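You operate a simulated robot arm through the tools that you are given. There is no shell and no other tool.

You are at the controls of a simulated robot arm. One attempt, no reset.

JOB
Drive the table foot's pad screw home; put the foot in the drawer.
Fine: the screwdriver goes back in its hole; the foot stands in the half by the pull; shut the bench drawer. Where these are worked on the way, their far stop is far enough and under half their travel is too little: bench drawer.

It is judged by the outcome, as a careful person would: the job done as asked, and still so three seconds after it is handed in. It fails if anything else is knocked over, pushed out of place, dropped, spilled or broken.

ROBOT AND FRAMES
A 7-joint arm with a two-finger parallel gripper, fixed in place. Base frame: the origin is at the foot of the arm, x ahead of it, y to its left, z up. Units: m, rad, N and s.
With the tool pointing down near the work surface it reaches from about 0.2 to 0.74 m from the base axis. Its first joint turns from -2.897 to 2.897 rad. Payload 1.57 kg.
The TCP is the grasp point between the finger pads, 0.03 m short of the fingertips. In the tool frame z runs along the fingers and y along their closing line. Largest opening 0.11 m; finger width 0.024, thickness 0.012; the body of the gripper, 0.048 by 0.112 m, starts 0.078 m behind the TCP.
Orientation is told as [roll, pitch, yaw] about the base's x, y, z axes, in that order, counted from this pose: with the fingers straight down and closing along the base's y, the tool's x points along the base's -x, its y along +y and its z along -z.

CONTROLS
- The arm moves only by the tool arm_command. Its argument "steps" is a list of rows, each a list of 7 numbers: the shift along the tool's x, y, z in units of 25 mm (1.0 is 25 mm), then the turn, a rotation vector about the tool's x, y, z in units of 4 degrees (1.0 is 4 degrees), then the gripper command, from -1 (shut) to 1 (fully open), values between in proportion. In form: [[tx, ty, tz, rx, ry, rz, jaw], ...]. A call has 1 to 20 rows; each row shifts and turns the commanded pose from where the row before left it, along the tool's axes as they then stand. A call with a number of a shift or a turn outside -1 to 1 is refused whole. Rows are played at 5 a second. More than 0.05 m and 0.15 rad between two rows, or a gripper value outside its range, and nothing of the call is played. Where a pose cannot be reached the arm comes as near as it can. A force on the tool above 70 N (or 10 N above the force at the start of the call, whichever is more), or a blocked arm, ends the call early, and 0.2 s more pass. Each finger travels about 0.045 m/s and halts on what it meets, pressing with about 38 N; the grip force reading is that of the motor and also rises with nothing between the fingers. The clock runs only during rows and for 0.2 s after the last one: add rows that do not move to give the fingers time. The reply holds the time, the measured pose of the TCP, the force on the tool along the base axes, the opening and the grip force, in the units named above and with some noise, with the torque about the TCP (base axes, N m) and any sound that the robot's microphone picked up, and new pictures: "show" is both (left out), scene, wrist or none.
- Cameras (640 x 400 px; columns grow to the right, rows downward): "scene" is fixed at [0.2222, -0.6505, 1.5295]; the picture's right is [1.00, 0.03, 0.00], its down [0.03, -0.81, -0.58] and it looks along [-0.02, 0.58, -0.81] (base axes); focal length 214 px, centre (320, 200). "wrist" rides on the gripper at [0.07, 0.016, -0.141] in the tool frame; the picture's right is [-0.23, 0.97, 0.00], its down [-0.86, -0.20, -0.48] and it looks along [-0.47, -0.11, 0.88] (tool axes); focal length 222 px, centre (320, 200). There is no depth. A picture from a camera that has moved, and an enlarged one, comes with that camera's place and axes in the base frame and with its lens.
- slide_trunk(by): slides the trunk up (or, below 0, down) by that many m; the arm rides with it, the base frame stays. It gives what a move gives, with no picture.
- close_up(camera, box): a new picture of the part [left, top, right, bottom] of that camera's present view, enlarged. It takes no simulated time.
- sign_off(): hands the job in; it is judged then, once.

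Places have to be worked out from the pictures, the camera data and where the tool is seen. Open the gripper and draw the arm clear of the work before you hand the job in, unless the task says otherwise.

The tools are called by a JSON object that holds its "op" and its "data". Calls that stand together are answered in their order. arm_command: Moves the arm, as the interface text tells. Its arguments: {"type":"object","properties":{"steps":{"type":"array","items":{"type":"array","items":{"type":"number"}}},"show":{"type":"string","enum":["both","scene","wrist","none"]}},"required":["steps"]} The other tools are called the same way: slide_trunk (by) slides the trunk up or down; close_up (camera, box) takes an enlarged picture of a part of a camera's view; sign_off () hands the job in.

At the start:

```text
clock: 0.0
position: [0.136, -0.3847, 1.3284]
ee_rot: [-0.001, 0.0, 0.0]
wrist_force: [-0.3, 0.0, 0.7]
ft_torque: [0.01, 0.06, 0.01]
grip_width: 0.1102
finger_force: 0.1
trunk travel left (down, up): [-0.525, 0.065]
```

scene: 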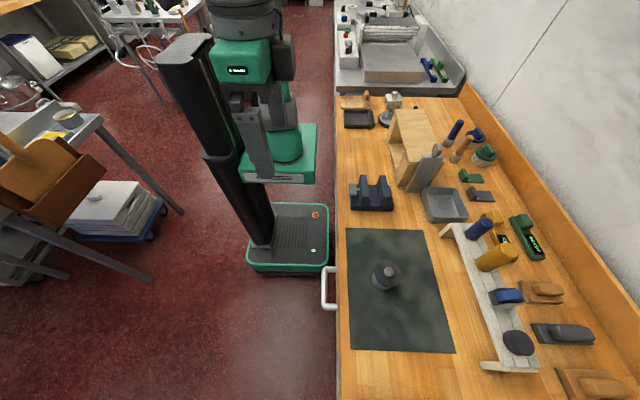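
wrist: 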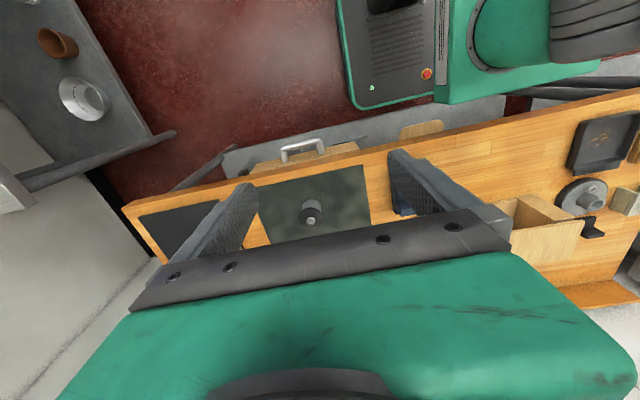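

I'll begin by looking closely at the bench, the mat with the foot, the tool rack and the drawer pull before moving anything.

{"op": "close_up", "data": {"camera": "scene", "box": [320, 220, 480, 320]}}

{"op": "close_up", "data": {"camera": "scene", "box": [430, 200, 590, 300]}}

{"op": "close_up", "data": {"camera": "scene", "box": [480, 280, 640, 400]}}

{"op": "close_up", "data": {"camera": "scene", "box": [330, 80, 510, 220]}}

{"op": "close_up", "data": {"camera": "scene", "box": [300, 240, 480, 400]}}

{"op": "close_up", "data": {"camera": "wrist", "box": [220, 120, 420, 260]}}

```text
4.00 times, centred on (400, 270) of scene
camera zoom: at [0.2222, -0.6505, 1.5295], right [1.0, 0.03, 0.0], down [0.03, -0.81, -0.58], along [-0.02, 0.58, -0.81], focal length 858 px, centre (0, -80)
```

zoom: 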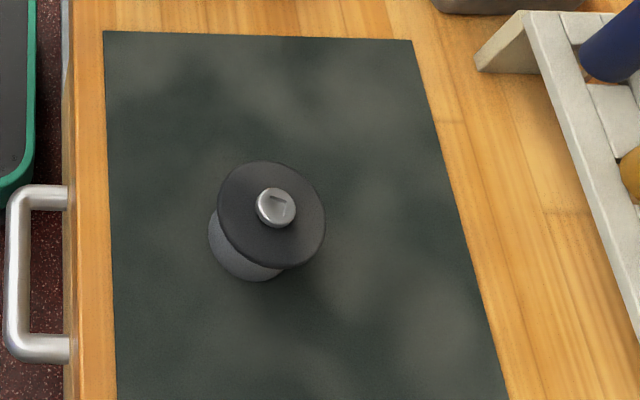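

```text
4.00 times, centred on (510, 250) of scene
camera zoom: at [0.2222, -0.6505, 1.5295], right [1.0, 0.03, 0.0], down [0.03, -0.81, -0.58], along [-0.02, 0.58, -0.81], focal length 858 px, centre (-440, 0)
```

zoom: 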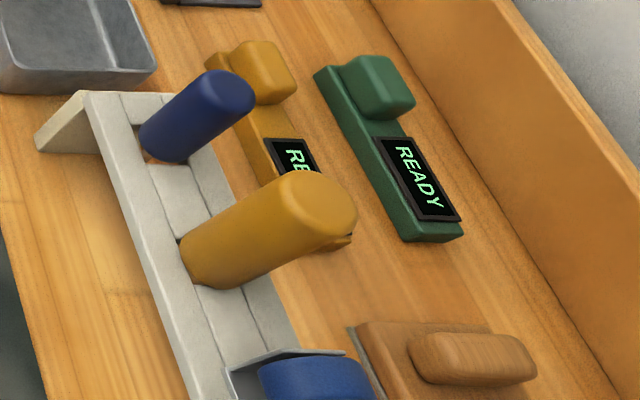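

```text
3.33 times, centred on (560, 340) of scene
camera zoom: at [0.2222, -0.6505, 1.5295], right [1.0, 0.03, 0.0], down [0.03, -0.81, -0.58], along [-0.02, 0.58, -0.81], focal length 715 px, centre (-480, -267)
```

zoom: 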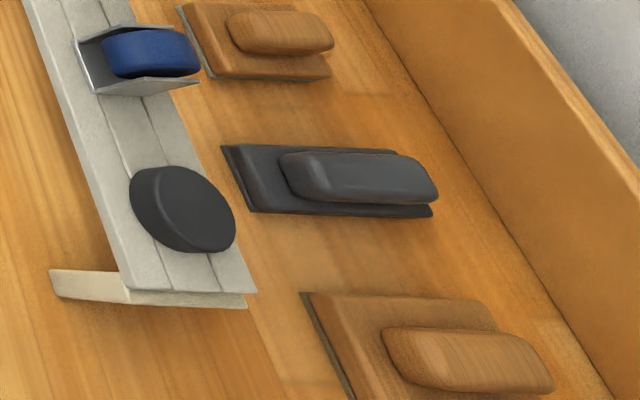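

```text
2.86 times, centred on (420, 150) of scene
camera zoom: at [0.2222, -0.6505, 1.5295], right [1.0, 0.03, 0.0], down [0.03, -0.81, -0.58], along [-0.02, 0.58, -0.81], focal length 613 px, centre (34, 343)
```

zoom: 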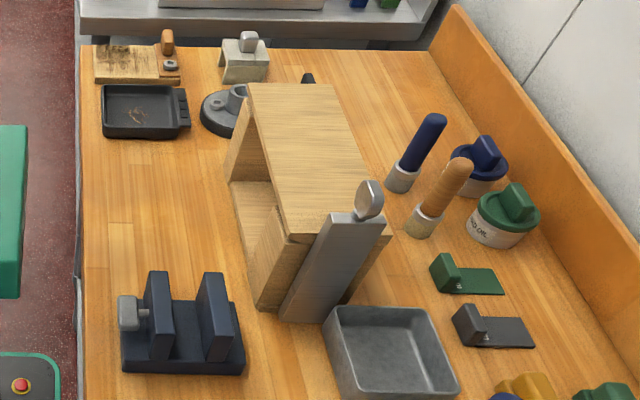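

```text
2.50 times, centred on (390, 320) of scene
camera zoom: at [0.2222, -0.6505, 1.5295], right [1.0, 0.03, 0.0], down [0.03, -0.81, -0.58], along [-0.02, 0.58, -0.81], focal length 536 px, centre (145, -100)
```

zoom: 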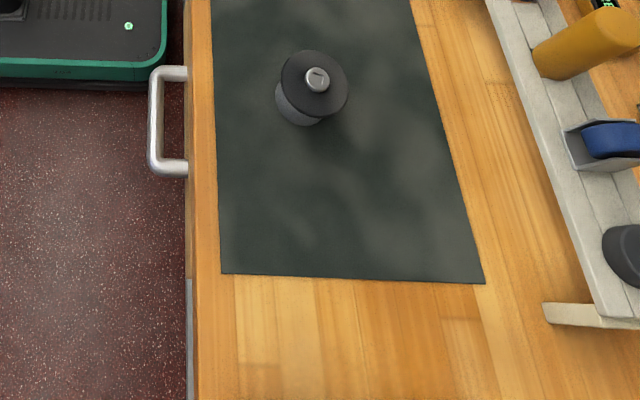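

```text
2.86 times, centred on (320, 190) of wrist
camera zoom: at [0.0669, -0.3687, 1.4688], right [0.23, 0.97, 0.0], down [0.86, -0.2, 0.48], along [0.47, -0.11, -0.88], focal length 635 px, centre (320, 229)
```

zoom: 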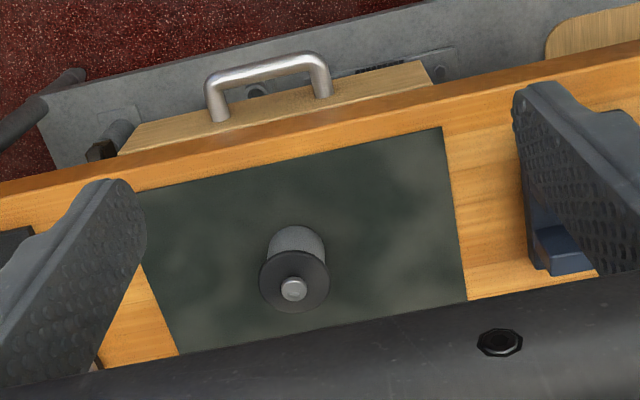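

The foot (screw head at roughly (0.40, -0.47, 0.965)) stands on the mat, bench top about z 0.885, pull near (0.23, -0.465, 0.78), and a tool rack near x 0.68. I'll move the arm forward at this safe height to view the rack with the wrist camera.

{"op": "arm_command", "data": {"steps": [[-1, 0, 0, 0, 0, 0, 1], [-1, 0, 0, 0, 0, 0, 1], [-1, 0, 0, 0, 0, 0, 1], [-1, 0, 0, 0, 0, 0, 1], [-1, 0, 0, 0, 0, 0, 1], [-1, 0, 0, 0, 0, 0, 1], [-1, 0, 0, 0, 0, 0, 1], [-1, 0, 0, 0, 0, 0, 1]], "show": "both"}}

```text
clock: 1.8
position: [0.3362, -0.3843, 1.3271]
ee_rot: [-0.001, -0.001, 0.002]
wrist_force: [0.0, 0.2, -0.7]
ft_torque: [0.01, 0.0, -0.04]
grip_width: 0.1102
finger_force: 0.1
trunk travel left (down, up): [-0.525, 0.065]
camera wrist: at [0.2677, -0.3689, 1.4696], right [0.23, 0.97, 0.0], down [0.86, -0.2, 0.48], along [0.47, -0.11, -0.88], focal length 222 px, centre (320, 200)
```

scene: 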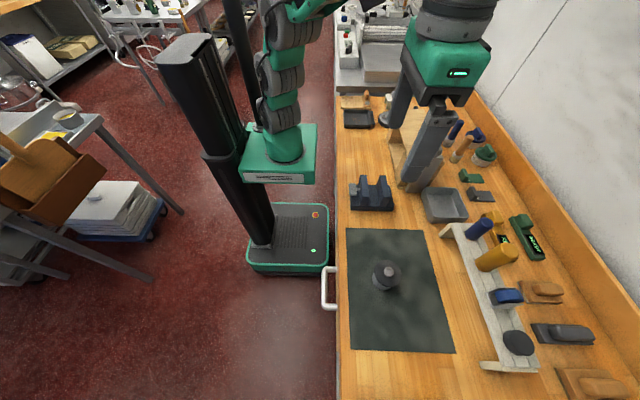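
wrist: 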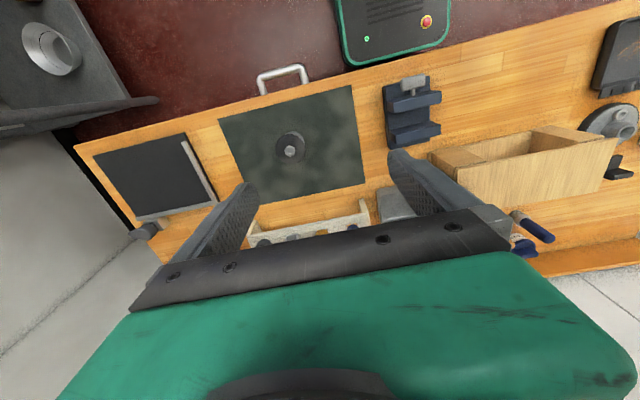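

The gripper hides the rack from here; I'll go further forward and a little to -y so the rack falls in the visible upper half of the wrist picture.

{"op": "arm_command", "data": {"steps": [[-1, -0.3, 0, 0, 0, 0, 1], [-1, -0.3, 0, 0, 0, 0, 1], [-1, -0.3, 0, 0, 0, 0, 1], [-1, -0.3, 0, 0, 0, 0, 1], [-1, -0.3, 0, 0, 0, 0, 1], [-1, -0.3, 0, 0, 0, 0, 1], [-1, -0.3, 0, 0, 0, 0, 1], [-1, -0.3, 0, 0, 0, 0, 1], [0, 0, 0, 0, 0, 0, 1]], "show": "wrist"}}

```text
clock: 3.8
position: [0.4549, -0.3937, 1.2769]
ee_rot: [0.001, 0.001, 0.001]
wrist_force: [0.0, -0.2, 0.8]
ft_torque: [0.0, 0.03, 0.0]
grip_width: 0.1103
finger_force: 0.1
out of reach, approached as far as the arm can: row 2, 3, 4, 5, 6, 7, 8
trunk travel left (down, up): [-0.525, 0.065]
camera wrist: at [0.3843, -0.3775, 1.4183], right [0.23, 0.97, 0.0], down [0.86, -0.2, 0.48], along [0.47, -0.11, -0.88], focal length 222 px, centre (320, 200)
```

wrist: 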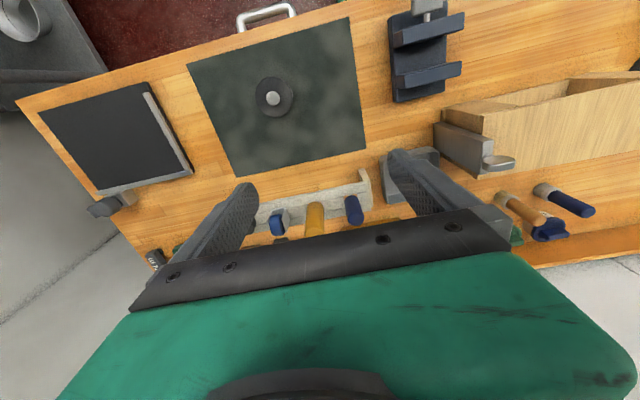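

The arm stretched to its limit at this height. Let me zoom into the rack as seen here.

{"op": "close_up", "data": {"camera": "wrist", "box": [230, 150, 400, 256]}}

{"op": "close_up", "data": {"camera": "wrist", "box": [180, 0, 380, 125]}}

{"op": "close_up", "data": {"camera": "scene", "box": [430, 200, 590, 300]}}

```text
3.76 times, centred on (315, 203) of wrist
camera zoom: at [0.3843, -0.3775, 1.4183], right [0.23, 0.97, 0.0], down [0.86, -0.2, 0.48], along [0.47, -0.11, -0.88], focal length 836 px, centre (339, 189)
```

zoom: 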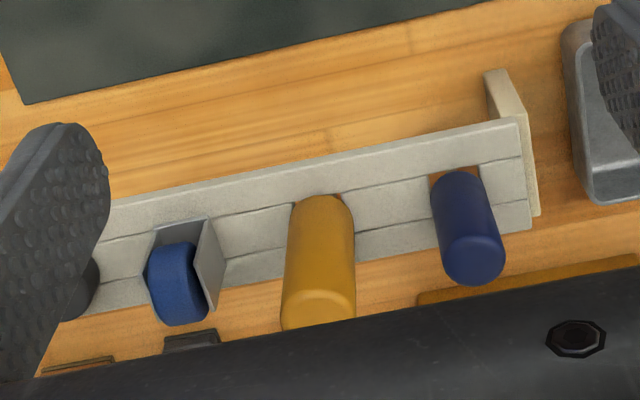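

```text
3.20 times, centred on (280, 62) of wrist
camera zoom: at [0.3843, -0.3775, 1.4183], right [0.23, 0.97, 0.0], down [0.86, -0.2, 0.48], along [0.47, -0.11, -0.88], focal length 711 px, centre (448, 640)
```

zoom: 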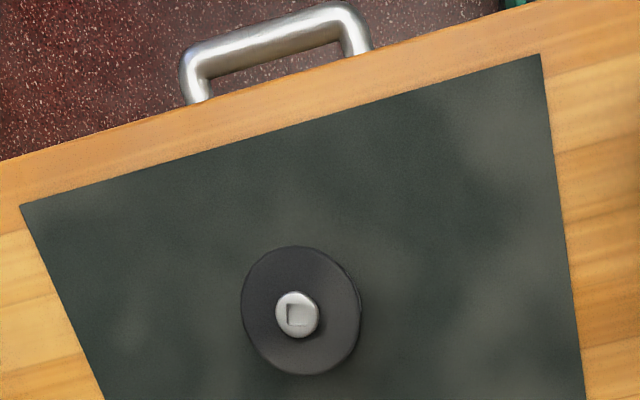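

```text
4.00 times, centred on (510, 250) of scene
camera zoom: at [0.2222, -0.6505, 1.5295], right [1.0, 0.03, 0.0], down [0.03, -0.81, -0.58], along [-0.02, 0.58, -0.81], focal length 858 px, centre (-440, 0)
```

zoom: 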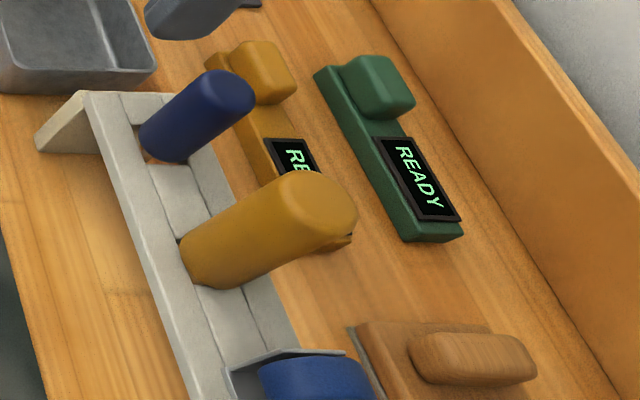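

The screw head shows a square recess. Let me zoom far into the screw, and into the rack to see what tips might be visible.

{"op": "close_up", "data": {"camera": "wrist", "box": [253, 78, 293, 118]}}

{"op": "close_up", "data": {"camera": "scene", "box": [370, 255, 410, 295]}}

{"op": "close_up", "data": {"camera": "scene", "box": [435, 215, 515, 275]}}

{"op": "close_up", "data": {"camera": "scene", "box": [470, 270, 550, 380]}}

```text
10.00 times, centred on (273, 98) of wrist
camera zoom: at [0.3843, -0.3775, 1.4183], right [0.23, 0.97, 0.0], down [0.86, -0.2, 0.48], along [0.47, -0.11, -0.88], focal length 2221 px, centre (790, 1220)
```

zoom: 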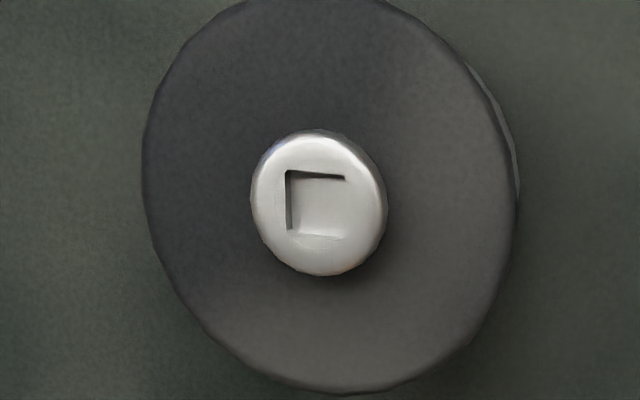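

```text
10.00 times, centred on (390, 275) of scene
camera zoom: at [0.2222, -0.6505, 1.5295], right [1.0, 0.03, 0.0], down [0.03, -0.81, -0.58], along [-0.02, 0.58, -0.81], focal length 2145 px, centre (-380, -550)
```

zoom: 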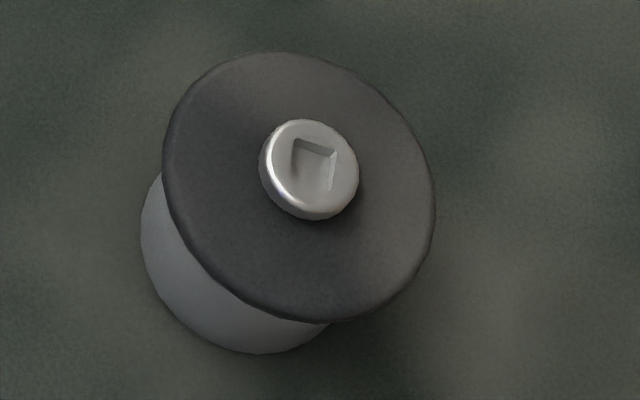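

```text
6.67 times, centred on (475, 245) of scene
camera zoom: at [0.2222, -0.6505, 1.5295], right [1.0, 0.03, 0.0], down [0.03, -0.81, -0.58], along [-0.02, 0.58, -0.81], focal length 1430 px, centre (-713, -100)
```

zoom: 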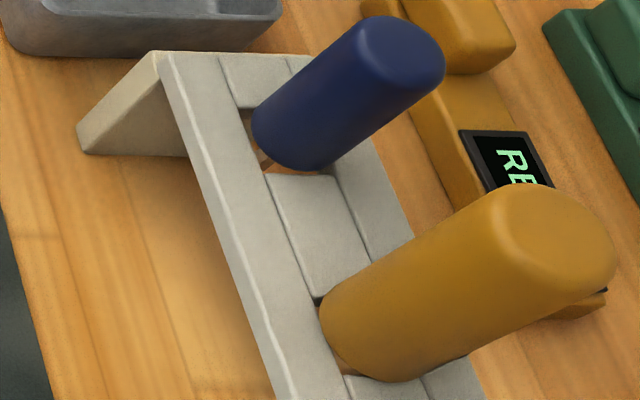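

```text
3.64 times, centred on (510, 325) of scene
camera zoom: at [0.2222, -0.6505, 1.5295], right [1.0, 0.03, 0.0], down [0.03, -0.81, -0.58], along [-0.02, 0.58, -0.81], focal length 780 px, centre (-371, -254)
```

zoom: 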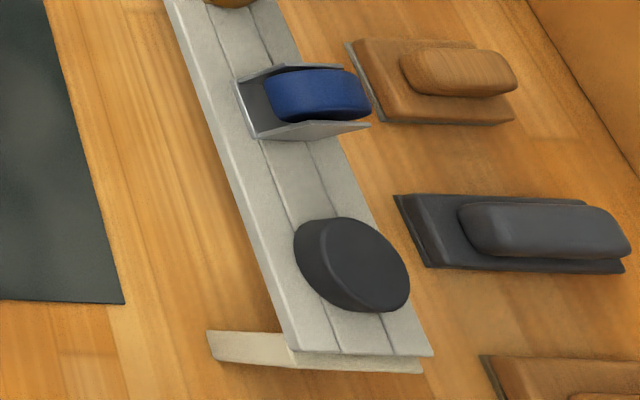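

Rack plank top is about z 0.967; blue handle about (0.646,-0.362), top z 1.045; yellow about (0.652,-0.444), top z 1.067. The screw has a roughly 12 mm square recess. I'll lower the TCP a bit (still well above the tools) to gain reach and see how the arm settles.

{"op": "arm_command", "data": {"steps": [[0, 0, 1, 0, 0, 0, 1], [0, 0, 1, 0, 0, 0, 1], [0, 0, 1, 0, 0, 0, 1], [0, 0, 1, 0, 0, 0, 1], [0, 0, 0, 0, 0, 0, 1]], "show": "wrist"}}

```text
clock: 5.0
position: [0.454, -0.3912, 1.1773]
ee_rot: [-0.002, 0.0, 0.0]
wrist_force: [-0.8, 0.0, -0.5]
ft_torque: [-0.03, 0.0, -0.01]
grip_width: 0.1099
finger_force: 0.1
trunk travel left (down, up): [-0.525, 0.065]
camera wrist: at [0.3843, -0.3768, 1.3182], right [0.23, 0.97, 0.0], down [0.86, -0.2, 0.48], along [0.47, -0.11, -0.88], focal length 222 px, centre (320, 200)
```

wrist: 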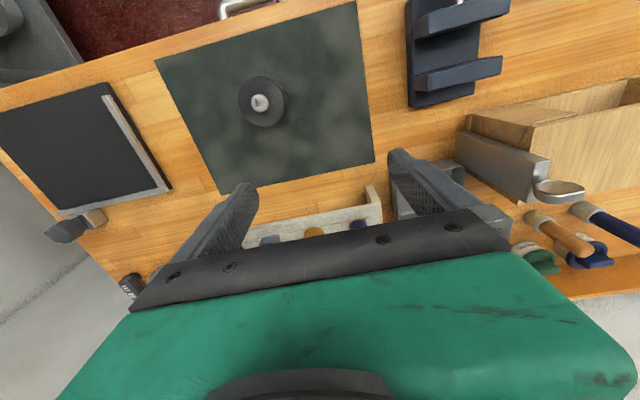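

Commanded pose follows the achieved one. Now I test the reach over the blue handle at this height (fingertips at 1.147, above all the handles).

{"op": "arm_command", "data": {"steps": [[-1, 0.14, 0, 0, 0, 0, 1], [-1, 0.14, 0, 0, 0, 0, 1], [-1, 0.14, 0, 0, 0, 0, 1], [-1, 0.14, 0, 0, 0, 0, 1], [-1, 0.14, 0, 0, 0, 0, 1], [-1, 0.14, 0, 0, 0, 0, 1], [-1, 0.14, 0, 0, 0, 0, 1], [-0.6, 0.14, 0, 0, 0, 0, 1], [0, 0, 0, 0, 0, 0, 1]], "show": "both"}}

```text
clock: 7.0
position: [0.5839, -0.3463, 1.1614]
ee_rot: [-0.001, 0.0, 0.003]
wrist_force: [0.6, 0.8, 0.3]
ft_torque: [0.02, 0.03, 0.01]
grip_width: 0.1101
finger_force: 0.1
out of reach, approached as far as the arm can: row 4, 5, 6, 7, 8
trunk travel left (down, up): [-0.525, 0.065]
camera wrist: at [0.5138, -0.3304, 1.3028], right [0.23, 0.97, 0.0], down [0.85, -0.2, 0.48], along [0.47, -0.11, -0.88], focal length 222 px, centre (320, 200)
```

scene: 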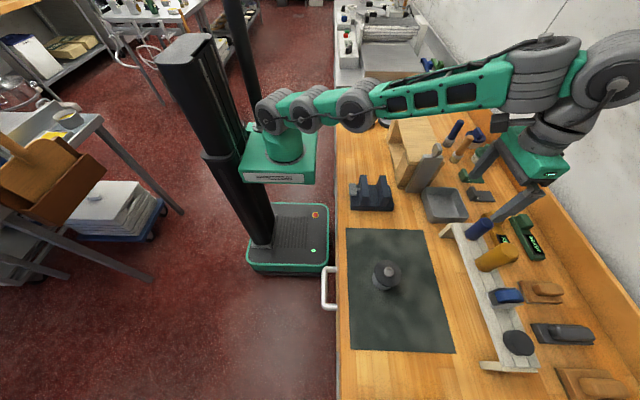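
wrist: 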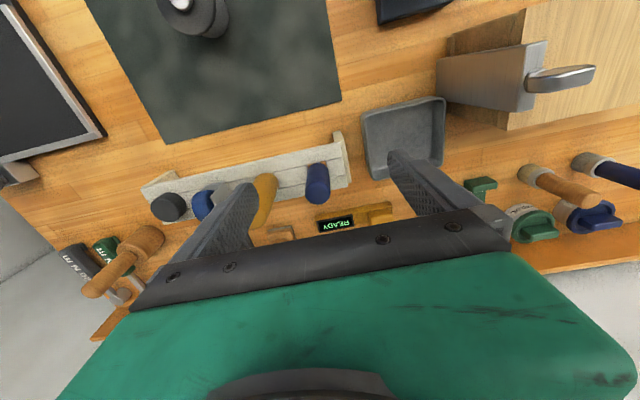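

Reach is about 0.68 m at z 1.16, growing as I go lower. From here the wrist camera sees the rack well; let me zoom in for precise positions of the handles.

{"op": "close_up", "data": {"camera": "wrist", "box": [230, 120, 390, 220]}}

{"op": "close_up", "data": {"camera": "wrist", "box": [130, 130, 250, 230]}}

{"op": "close_up", "data": {"camera": "wrist", "box": [290, 130, 350, 220]}}

```text
4.00 times, centred on (310, 170) of wrist
camera zoom: at [0.5138, -0.3304, 1.3028], right [0.23, 0.97, 0.0], down [0.85, -0.2, 0.48], along [0.47, -0.11, -0.88], focal length 888 px, centre (360, 320)
```

zoom: 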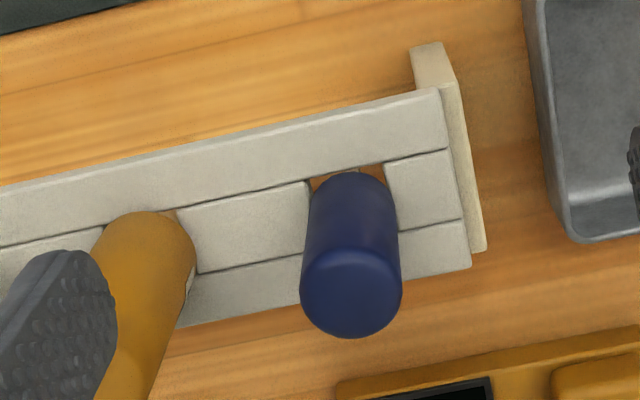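

```text
4.00 times, centred on (190, 180) of wrist
camera zoom: at [0.5138, -0.3304, 1.3028], right [0.23, 0.97, 0.0], down [0.85, -0.2, 0.48], along [0.47, -0.11, -0.88], focal length 888 px, centre (840, 280)
```

zoom: 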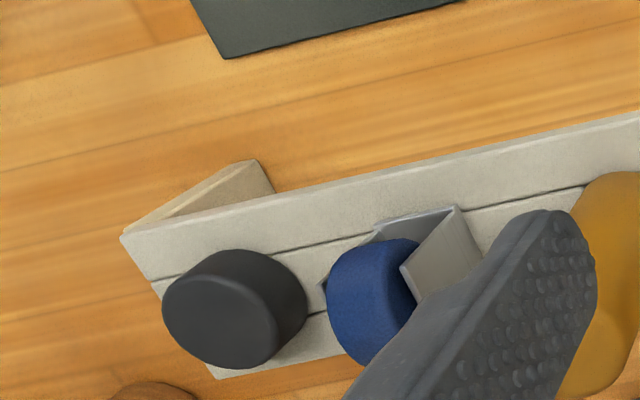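

```text
4.44 times, centred on (320, 175) of wrist
camera zoom: at [0.5138, -0.3304, 1.3028], right [0.23, 0.97, 0.0], down [0.85, -0.2, 0.48], along [0.47, -0.11, -0.88], focal length 987 px, centre (320, 311)
```

zoom: 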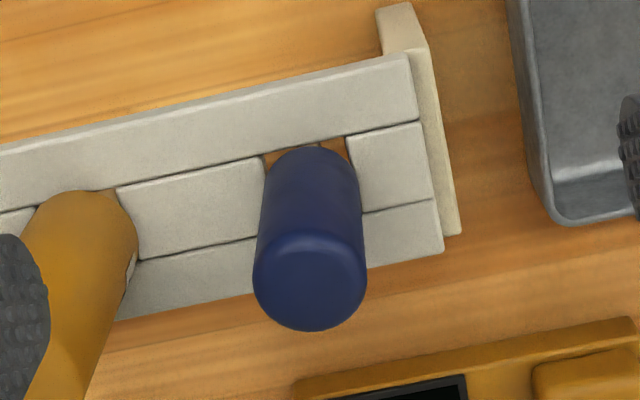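

Blue handle axis ≈ (0.644,-0.363), z 0.967–1.045, dia ≈ 33 mm, r ≈ 0.739 – at the edge of reach, so I will tilt the tool ~15° outward about a tangential closing line. First I turn the tool (yaw −29.5°, tilt 15°) here, with the fingers part open.

{"op": "arm_command", "data": {"steps": [[0.4, 0, 0, 0, 0, 0.92, 0.3], [0.4, 0, 0, 0, 0, 0.92, 0.3], [0, 0, 0, 0, 0, 0.92, 0.3], [0, 0, 0, 0, 0, 0.92, 0.3], [0, 0, 0, 0, 0, 0.92, 0.3], [0, 0, 0, 0, 0, 0.92, 0.3], [0, 0, 0, 0, 0, 0.92, 0.3], [0, 0, 0, 0, 0, 0.92, 0.3], [0, 0, 0, 0, -0.94, 0, 0.3], [0, 0, 0, 0, -0.94, 0, 0.3], [0, 0, 0, 0, -0.94, 0, 0.3], [0, 0, 0, 0, -0.94, 0, 0.3], [0, 0, 0, 0, 0, 0, 0.3]], "show": "both"}}

```text
clock: 7.5
position: [0.5767, -0.3494, 1.161]
ee_rot: [-0.007, -0.008, -0.051]
wrist_force: [9.1, -16.3, -22.9]
ft_torque: [1.69, -0.52, 1.05]
grip_width: 0.0711
finger_force: 0.0
out of reach, approached as far as the arm can: row 2
trunk travel left (down, up): [-0.525, 0.065]
stopped in row 2: the force on the tool passed its limit at 111 N (the readings are from after the stop); the commanded pose is now the measured one
camera wrist: at [0.507, -0.3294, 1.3027], right [0.28, 0.96, -0.01], down [0.84, -0.24, 0.49], along [0.47, -0.14, -0.87], focal length 222 px, centre (320, 200)
```

scene: 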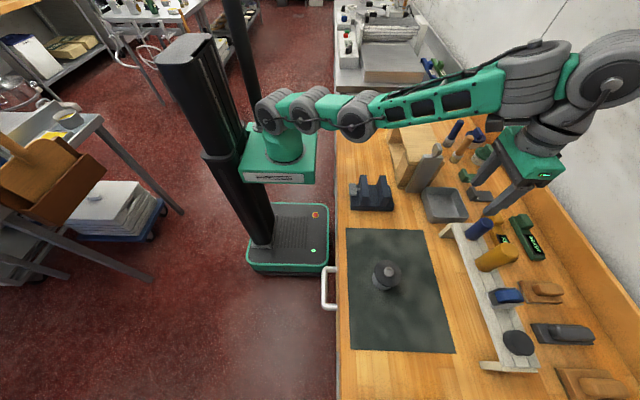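
wrist: 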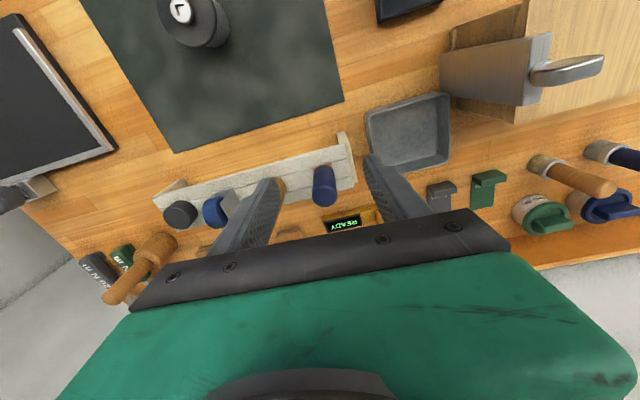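

The move stopped on a force spike, although nothing should be near the tool at this height; maybe the near-singular stretched arm jerked. I'll hold still one row to see whether any force persists.

{"op": "arm_command", "data": {"steps": [[0, 0, 0, 0, 0, 0, 0.3], [0, 0, 0, 0, 0, 0, 0.3]], "show": "scene"}}

{"op": "close_up", "data": {"camera": "scene", "box": [420, 20, 640, 240]}}

```text
clock: 8.1
position: [0.5769, -0.3485, 1.1612]
ee_rot: [-0.007, -0.007, -0.053]
wrist_force: [10.4, -29.5, -37.3]
ft_torque: [3.17, -1.49, 2.05]
grip_width: 0.0715
finger_force: 0.0
trunk travel left (down, up): [-0.525, 0.065]
```

scene: 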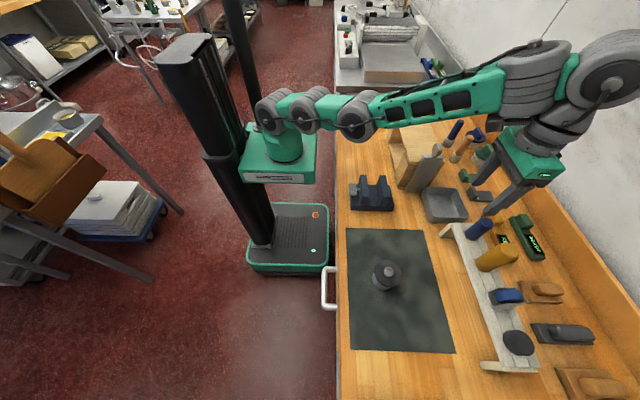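

```text
1.82 times, centred on (530, 130) of scene
camera zoom: at [0.2222, -0.6505, 1.5295], right [1.0, 0.03, 0.0], down [0.03, -0.81, -0.58], along [-0.02, 0.58, -0.81], focal length 390 px, centre (-62, 327)
```

zoom: 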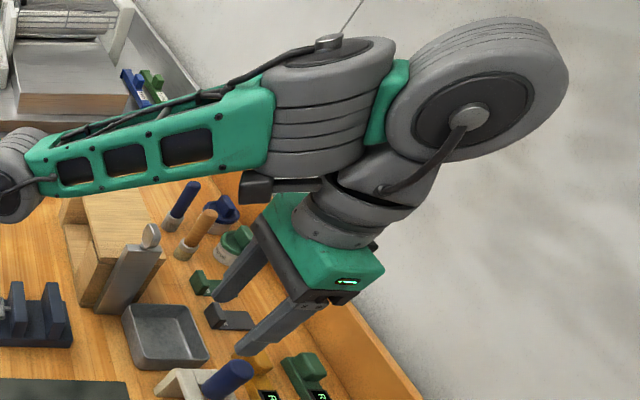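

The persistent force suggests the wrist camera housing is pressing on the arm's own forearm (camera is on the inner side). I'll back off: turn yaw positive a little and retreat inward, checking that the force drops.

{"op": "arm_command", "data": {"steps": [[0, 0, 0, 0, 0, -0.7, 0.3], [0.5, 0, 0, 0, 0, -0.7, 0.3], [0.8, 0, 0.3, 0, 0, -0.5, 0.3], [1, 0, 0.3, 0, 0, 0, 0.3], [0, 0, 0, 0, 0, 0, 0.3]], "show": "scene"}}

```text
clock: 9.3
position: [0.5535, -0.3758, 1.1658]
ee_rot: [-0.004, -0.005, 0.079]
wrist_force: [0.4, 0.2, 0.2]
ft_torque: [0.0, -0.01, 0.01]
grip_width: 0.0718
finger_force: 0.1
out of reach, approached as far as the arm can: row 2, 3, 4
trunk travel left (down, up): [-0.525, 0.065]
```

scene: 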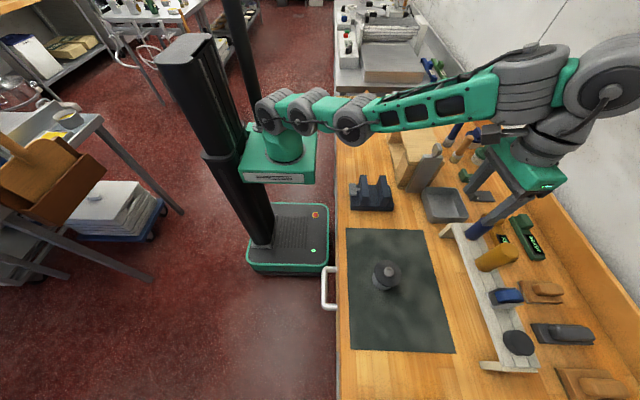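

Force is gone. The arm sits near a limit here, so I'll retrace my way inward (toward (0.45,-0.39,1.18)) to recover freedom.

{"op": "arm_command", "data": {"steps": [[0.6, 0, 0, 0, 0, 0, 0.3], [0.6, 0, 0, 0, 0, 0, 0.3], [1, 0, 0, 0, 0, 0, 0.3], [1, 0, 0, 0, 0, 0, 0.3], [1, 0, 0, 0, 0, 0, 0.3], [1, 0, 0, 0, 0, 0, 0.3], [0, 0, 0, 0, 0, 0, 0.3]], "show": "scene"}}

```text
clock: 10.9
position: [0.4656, -0.4241, 1.1967]
ee_rot: [-0.004, -0.006, 0.078]
wrist_force: [0.6, -1.3, -0.9]
ft_torque: [-0.01, 0.0, -0.01]
grip_width: 0.0714
finger_force: 0.0
out of reach, approached as far as the arm can: row 1, 2, 3, 4, 5
trunk travel left (down, up): [-0.525, 0.065]
```

scene: 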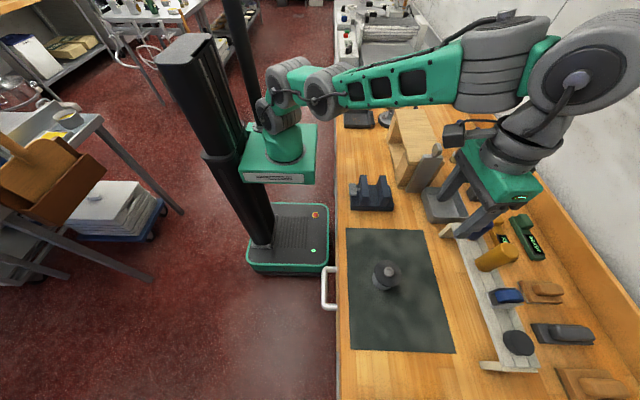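

Recovered to (0.466,-0.424,1.197). I'll lower to z≈1.12 and test turning the tool yaw positive (camera away from the forearm), watching for limits.

{"op": "arm_command", "data": {"steps": [[0.5, 0, 1, 0, 0, 0, 0.3], [0.5, 0, 1, 0, 0, 0, 0.3], [0, 0, 1, 0, 0, -1, 0.3], [0, 0, 0, 0, 0, -1, 0.3], [0, 0, 0, 0, 0, -1, 0.3], [0, 0, 0, 0, 0, -1, 0.3], [0, 0, 0, 0, 0, -1, 0.3], [0, 0, 0, 0, 0, -1, 0.3], [0, 0, 0, 0, 0, -1, 0.3], [0, 0, 0, 0, 0, -1, 0.3], [0, 0, 0, 0, 0, -1, 0.3], [0, 0, 0, 0, 0, -1, 0.3], [0, 0, 0, 0, 0, -1, 0.3], [0, 0, 0, 0, 0, -1, 0.3], [0, 0, 0, 0, 0, -1, 0.3], [0, 0, 0, 0, 0, -1, 0.3], [0, 0, 0, 0, 0, -1, 0.3], [0, 0, 0, 0, 0, -1, 0.3], [0, 0, 0, 0, 0, -1, 0.3], [0, 0, 0, 0, 0, -1, 0.3]], "show": "both"}}

```text
clock: 15.1
position: [0.4414, -0.427, 1.1228]
ee_rot: [-0.007, 0.002, 1.337]
wrist_force: [0.7, -0.2, 0.5]
ft_torque: [0.0, -0.02, -0.01]
grip_width: 0.0717
finger_force: 0.1
trunk travel left (down, up): [-0.525, 0.065]
camera wrist: at [0.4084, -0.4907, 1.2657], right [-0.89, 0.45, -0.01], down [0.39, 0.79, 0.48], along [0.22, 0.42, -0.88], focal length 222 px, centre (320, 200)
```

scene: 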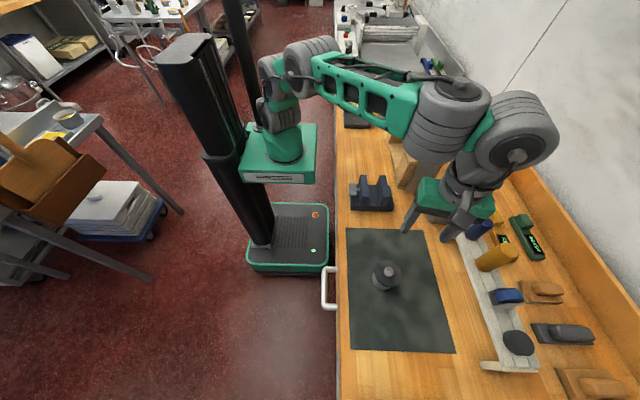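
wrist: 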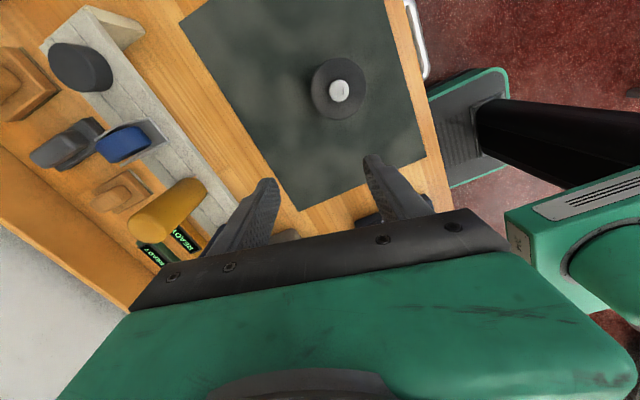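

That worked smoothly (yaw 77°). I continue turning to about yaw 150° so the camera ends on the outer side.

{"op": "arm_command", "data": {"steps": [[0, 0, 0, 0, 0, -1, 0.3], [0, 0, 0, 0, 0, -1, 0.3], [0, 0, 0, 0, 0, -1, 0.3], [0, 0, 0, 0, 0, -1, 0.3], [0, 0, 0, 0, 0, -1, 0.3], [0, 0, 0, 0, 0, -1, 0.3], [0, 0, 0, 0, 0, -1, 0.3], [0, 0, 0, 0, 0, -1, 0.3], [0, 0, 0, 0, 0, -1, 0.3], [0, 0, 0, 0, 0, -1, 0.3], [0, 0, 0, 0, 0, -1, 0.3], [0, 0, 0, 0, 0, -1, 0.3], [0, 0, 0, 0, 0, -1, 0.3], [0, 0, 0, 0, 0, -1, 0.3], [0, 0, 0, 0, 0, -1, 0.3], [0, 0, 0, 0, 0, -1, 0.3], [0, 0, 0, 0, 0, -1, 0.3], [0, 0, 0, 0, 0, -1, 0.3], [0, 0, 0, 0, 0, -0.5, 0.3]], "show": "both"}}

```text
clock: 19.1
position: [0.4409, -0.4262, 1.1236]
ee_rot: [0.002, 0.009, 2.627]
wrist_force: [-0.6, 0.6, -0.3]
ft_torque: [-0.03, -0.02, 0.03]
grip_width: 0.0717
finger_force: 0.0
trunk travel left (down, up): [-0.525, 0.065]
camera wrist: at [0.4931, -0.4749, 1.2662], right [-0.68, -0.74, 0.0], down [-0.65, 0.6, 0.47], along [-0.35, 0.32, -0.88], focal length 222 px, centre (320, 200)
```

scene: 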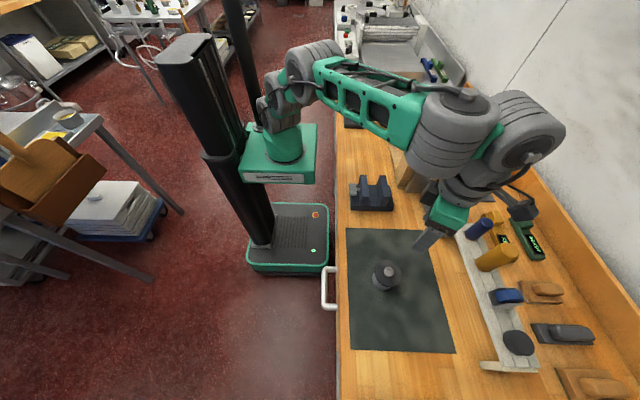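
wrist: 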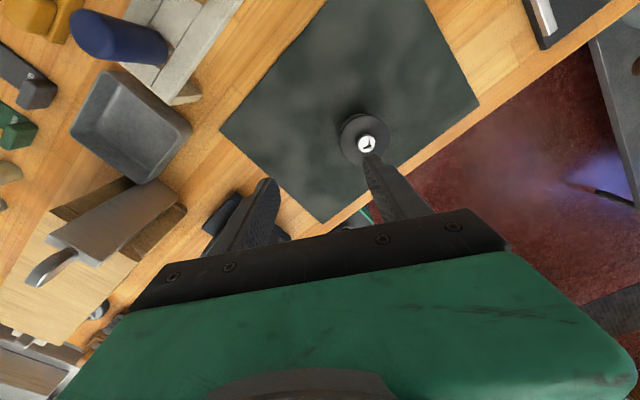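

Yaw is now 150.5° with the camera outward. Next I tilt 15° outward and travel at z≈1.12 to above the blue handle.

{"op": "arm_command", "data": {"steps": [[0, 0, 0, 0, 0.94, 0, 0.3], [0, 0, 0, 0, 0.94, 0, 0.3], [0, 0, 0, 0, 0.94, 0, 0.3], [0, 0, 0, 0, 0.94, 0, 0.3], [0.704, -0.774, 0.189, 0, 0, 0, 0.3], [0.704, -0.774, 0.189, 0, 0, 0, 0.3], [0.704, -0.774, 0.189, 0, 0, 0, 0.3], [0.704, -0.774, 0.189, 0, 0, 0, 0.3], [0.704, -0.774, 0.189, 0, 0, 0, 0.3], [0.704, -0.774, 0.189, 0, 0, 0, 0.3], [0, 0, 0, 0, 0, 0, 0.3]], "show": "both"}}

```text
clock: 21.5
position: [0.5954, -0.3821, 1.1236]
ee_rot: [-0.002, 0.221, 2.627]
wrist_force: [0.6, -0.6, -0.5]
ft_torque: [0.01, 0.02, 0.0]
grip_width: 0.0715
finger_force: 0.0
out of reach, approached as far as the arm can: row 4
trunk travel left (down, up): [-0.525, 0.065]
camera wrist: at [0.6202, -0.4151, 1.2771], right [-0.67, -0.74, -0.05], down [-0.72, 0.64, 0.28], along [-0.18, 0.23, -0.96], focal length 222 px, centre (320, 200)
```

scene: 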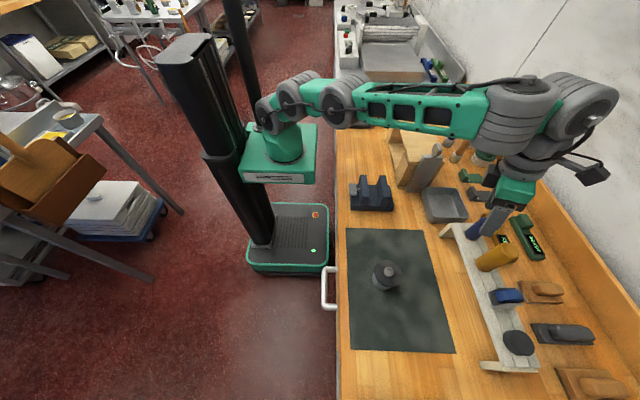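
wrist: 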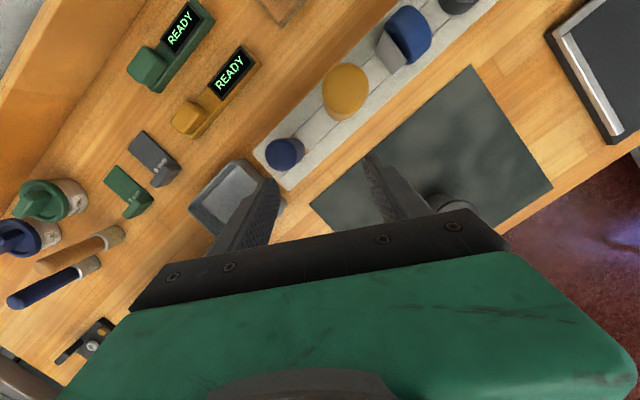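

The arm is comfortable here with 12.7° tilt, and the wrist camera now looks straight down on the handles. Let me zoom to refine the blue handle's position.

{"op": "close_up", "data": {"camera": "wrist", "box": [240, 120, 340, 200]}}

{"op": "close_up", "data": {"camera": "wrist", "box": [360, 150, 500, 230]}}

```text
5.00 times, centred on (290, 160) of wrist
camera zoom: at [0.6202, -0.4151, 1.2771], right [-0.67, -0.74, -0.05], down [-0.72, 0.64, 0.28], along [-0.18, 0.23, -0.96], focal length 1111 px, centre (470, 400)
```

zoom: 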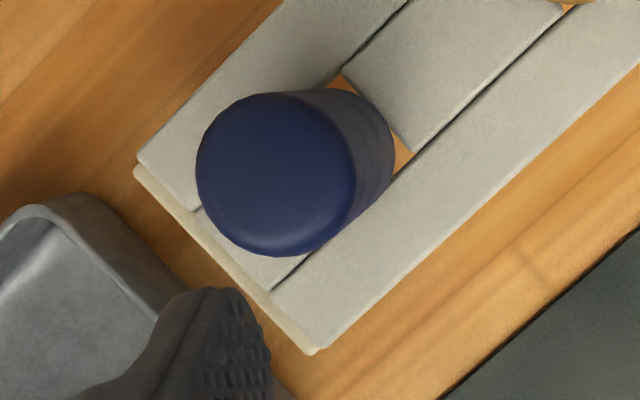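

```text
4.57 times, centred on (430, 190) of wrist
camera zoom: at [0.6202, -0.4151, 1.2771], right [-0.67, -0.74, -0.05], down [-0.72, 0.64, 0.28], along [-0.18, 0.23, -0.96], focal length 1015 px, centre (-183, 246)
```

zoom: 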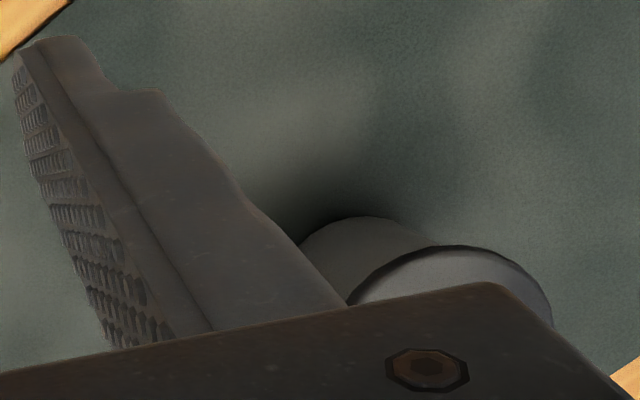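

Refined: blue handle axis at ≈(0.642,-0.3635), top z≈1.044. I move over it, then look before descending.

{"op": "arm_command", "data": {"steps": [[0.613, -0.783, 0.138, 0, 0, 0, 0.3], [0.613, -0.783, 0.138, 0, 0, 0, 0.3], [0, 0, 0, 0, 0, 0, 0.3]], "show": "both"}}

```text
clock: 22.3
position: [0.6424, -0.364, 1.1235]
ee_rot: [0.0, 0.221, 2.629]
wrist_force: [-0.9, 0.2, -0.6]
ft_torque: [0.02, 0.04, -0.02]
grip_width: 0.0717
finger_force: 0.0
trunk travel left (down, up): [-0.525, 0.065]
camera wrist: at [0.6669, -0.3969, 1.277], right [-0.67, -0.74, -0.05], down [-0.72, 0.64, 0.28], along [-0.18, 0.23, -0.96], focal length 222 px, centre (320, 200)
```

scene: 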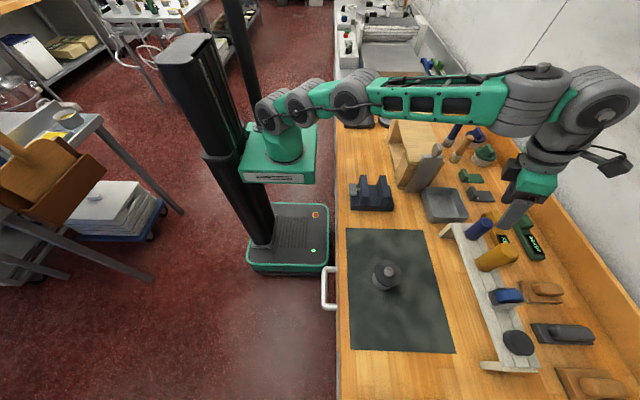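
wrist: 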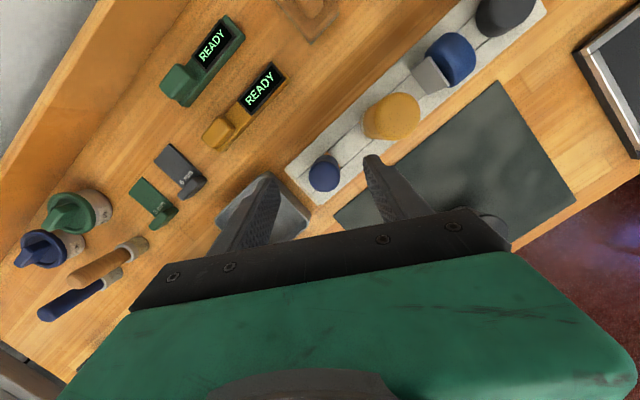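

Positioned right over the blue handle with the arm within reach. I descend vertically to z≈1.010.

{"op": "arm_command", "data": {"steps": [[-0.199, 0, 0.887, 0, 0, 0, 0.3], [-0.199, 0, 0.887, 0, 0, 0, 0.3], [-0.199, 0, 0.887, 0, 0, 0, 0.3], [-0.199, 0, 0.887, 0, 0, 0, 0.3], [-0.199, 0, 0.887, 0, 0, 0, 0.3], [0, 0, 0, 0, 0, 0, 0.3]], "show": "both"}}

```text
clock: 23.7
position: [0.6426, -0.3623, 1.0085]
ee_rot: [-0.003, 0.221, 2.626]
wrist_force: [0.5, -1.5, -0.4]
ft_torque: [0.0, 0.02, -0.03]
grip_width: 0.0717
finger_force: 0.1
trunk travel left (down, up): [-0.525, 0.065]
camera wrist: at [0.6664, -0.3966, 1.1635], right [-0.67, -0.74, -0.05], down [-0.72, 0.64, 0.28], along [-0.18, 0.23, -0.96], focal length 222 px, centre (320, 200)
```

scene: 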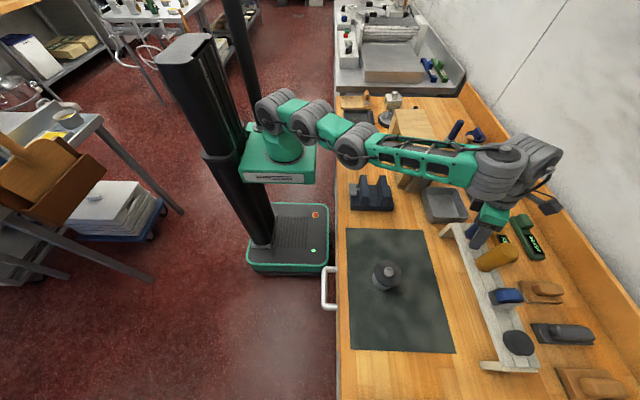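
wrist: 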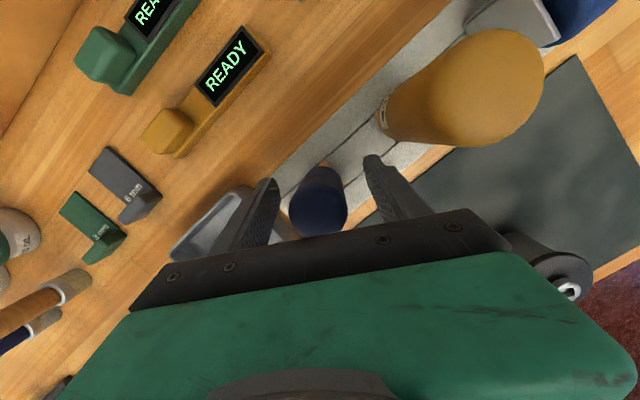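

Handle sits between the fingers. I notice labels on the yellow handle and on small blocks; let me zoom in on these before gripping, to choose the right driver.

{"op": "close_up", "data": {"camera": "wrist", "box": [360, 80, 420, 150]}}

{"op": "close_up", "data": {"camera": "wrist", "box": [60, 140, 170, 260]}}

{"op": "close_up", "data": {"camera": "wrist", "box": [270, 150, 370, 240]}}

{"op": "close_up", "data": {"camera": "wrist", "box": [520, 250, 620, 310]}}

```text
5.71 times, centred on (390, 115) of wrist
camera zoom: at [0.6664, -0.3966, 1.1635], right [-0.67, -0.74, -0.05], down [-0.72, 0.64, 0.28], along [-0.18, 0.23, -0.96], focal length 1269 px, centre (-80, 686)
```

zoom: 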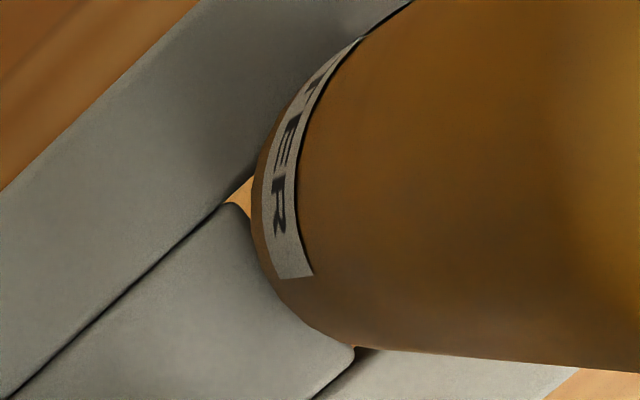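

```text
3.33 times, centred on (115, 200) of wrist
camera zoom: at [0.6664, -0.3966, 1.1635], right [-0.67, -0.74, -0.05], down [-0.72, 0.64, 0.28], along [-0.18, 0.23, -0.96], focal length 740 px, centre (1003, 200)
```

zoom: 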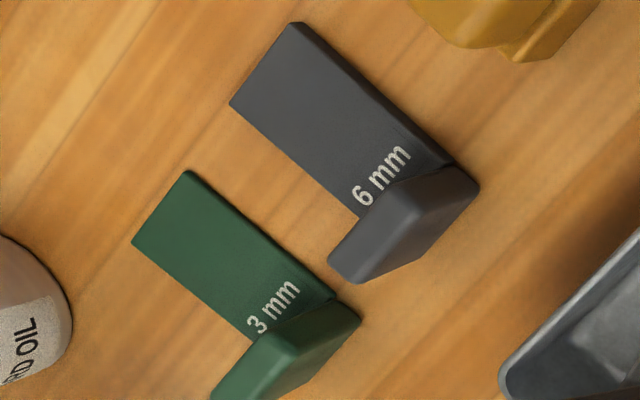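

```text
4.44 times, centred on (320, 195) of wrist
camera zoom: at [0.6664, -0.3966, 1.1635], right [-0.67, -0.74, -0.05], down [-0.72, 0.64, 0.28], along [-0.18, 0.23, -0.96], focal length 987 px, centre (320, 222)
```

zoom: 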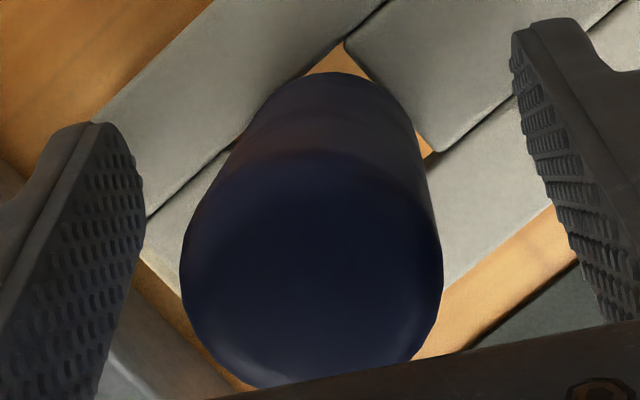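

```text
6.40 times, centred on (570, 280) of wrist
camera zoom: at [0.6664, -0.3966, 1.1635], right [-0.67, -0.74, -0.05], down [-0.72, 0.64, 0.28], along [-0.18, 0.23, -0.96], focal length 1422 px, centre (-1280, -312)
```

zoom: 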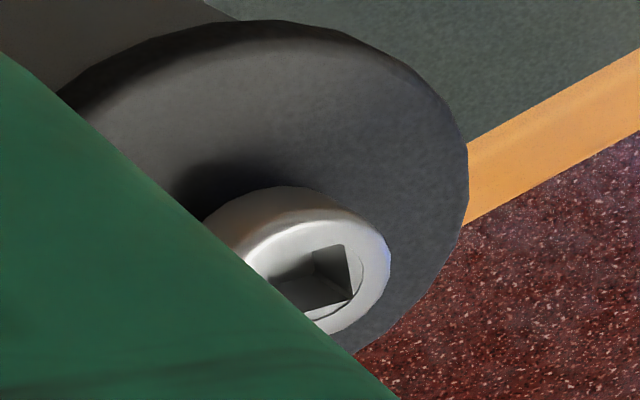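

The foot's screw has a clear square recess. The yellow handle carries some "...ER" label I can't fully read; the blue one shows none. I grip the blue handle now and will inspect its tip after lifting.

{"op": "arm_command", "data": {"steps": [[0, 0, 0, 0, 0, 0, -1], [0, 0, 0, 0, 0, 0, -1], [0, 0, 0, 0, 0, 0, -1], [0, 0, 0, 0, 0, 0, -1], [0, 0, 0, 0, 0, 0, -1]], "show": "wrist"}}

```text
clock: 24.9
position: [0.642, -0.3633, 1.0108]
ee_rot: [-0.002, 0.218, 2.626]
wrist_force: [0.7, 0.1, 0.6]
ft_torque: [-0.02, -0.01, 0.03]
grip_width: 0.0327
finger_force: 38.5
trunk travel left (down, up): [-0.525, 0.065]
camera wrist: at [0.6664, -0.3965, 1.1637], right [-0.67, -0.74, -0.05], down [-0.72, 0.64, 0.28], along [-0.18, 0.23, -0.96], focal length 222 px, centre (320, 200)
```

wrist: 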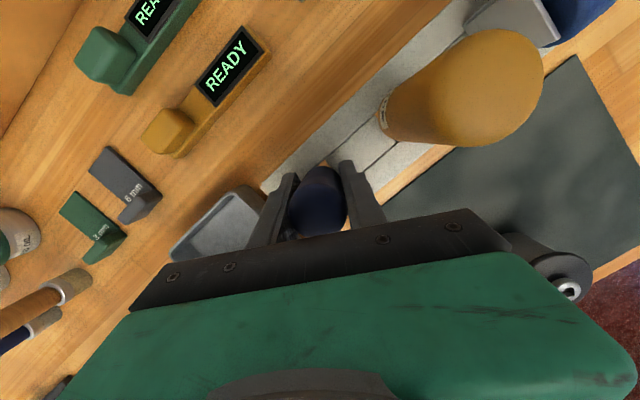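

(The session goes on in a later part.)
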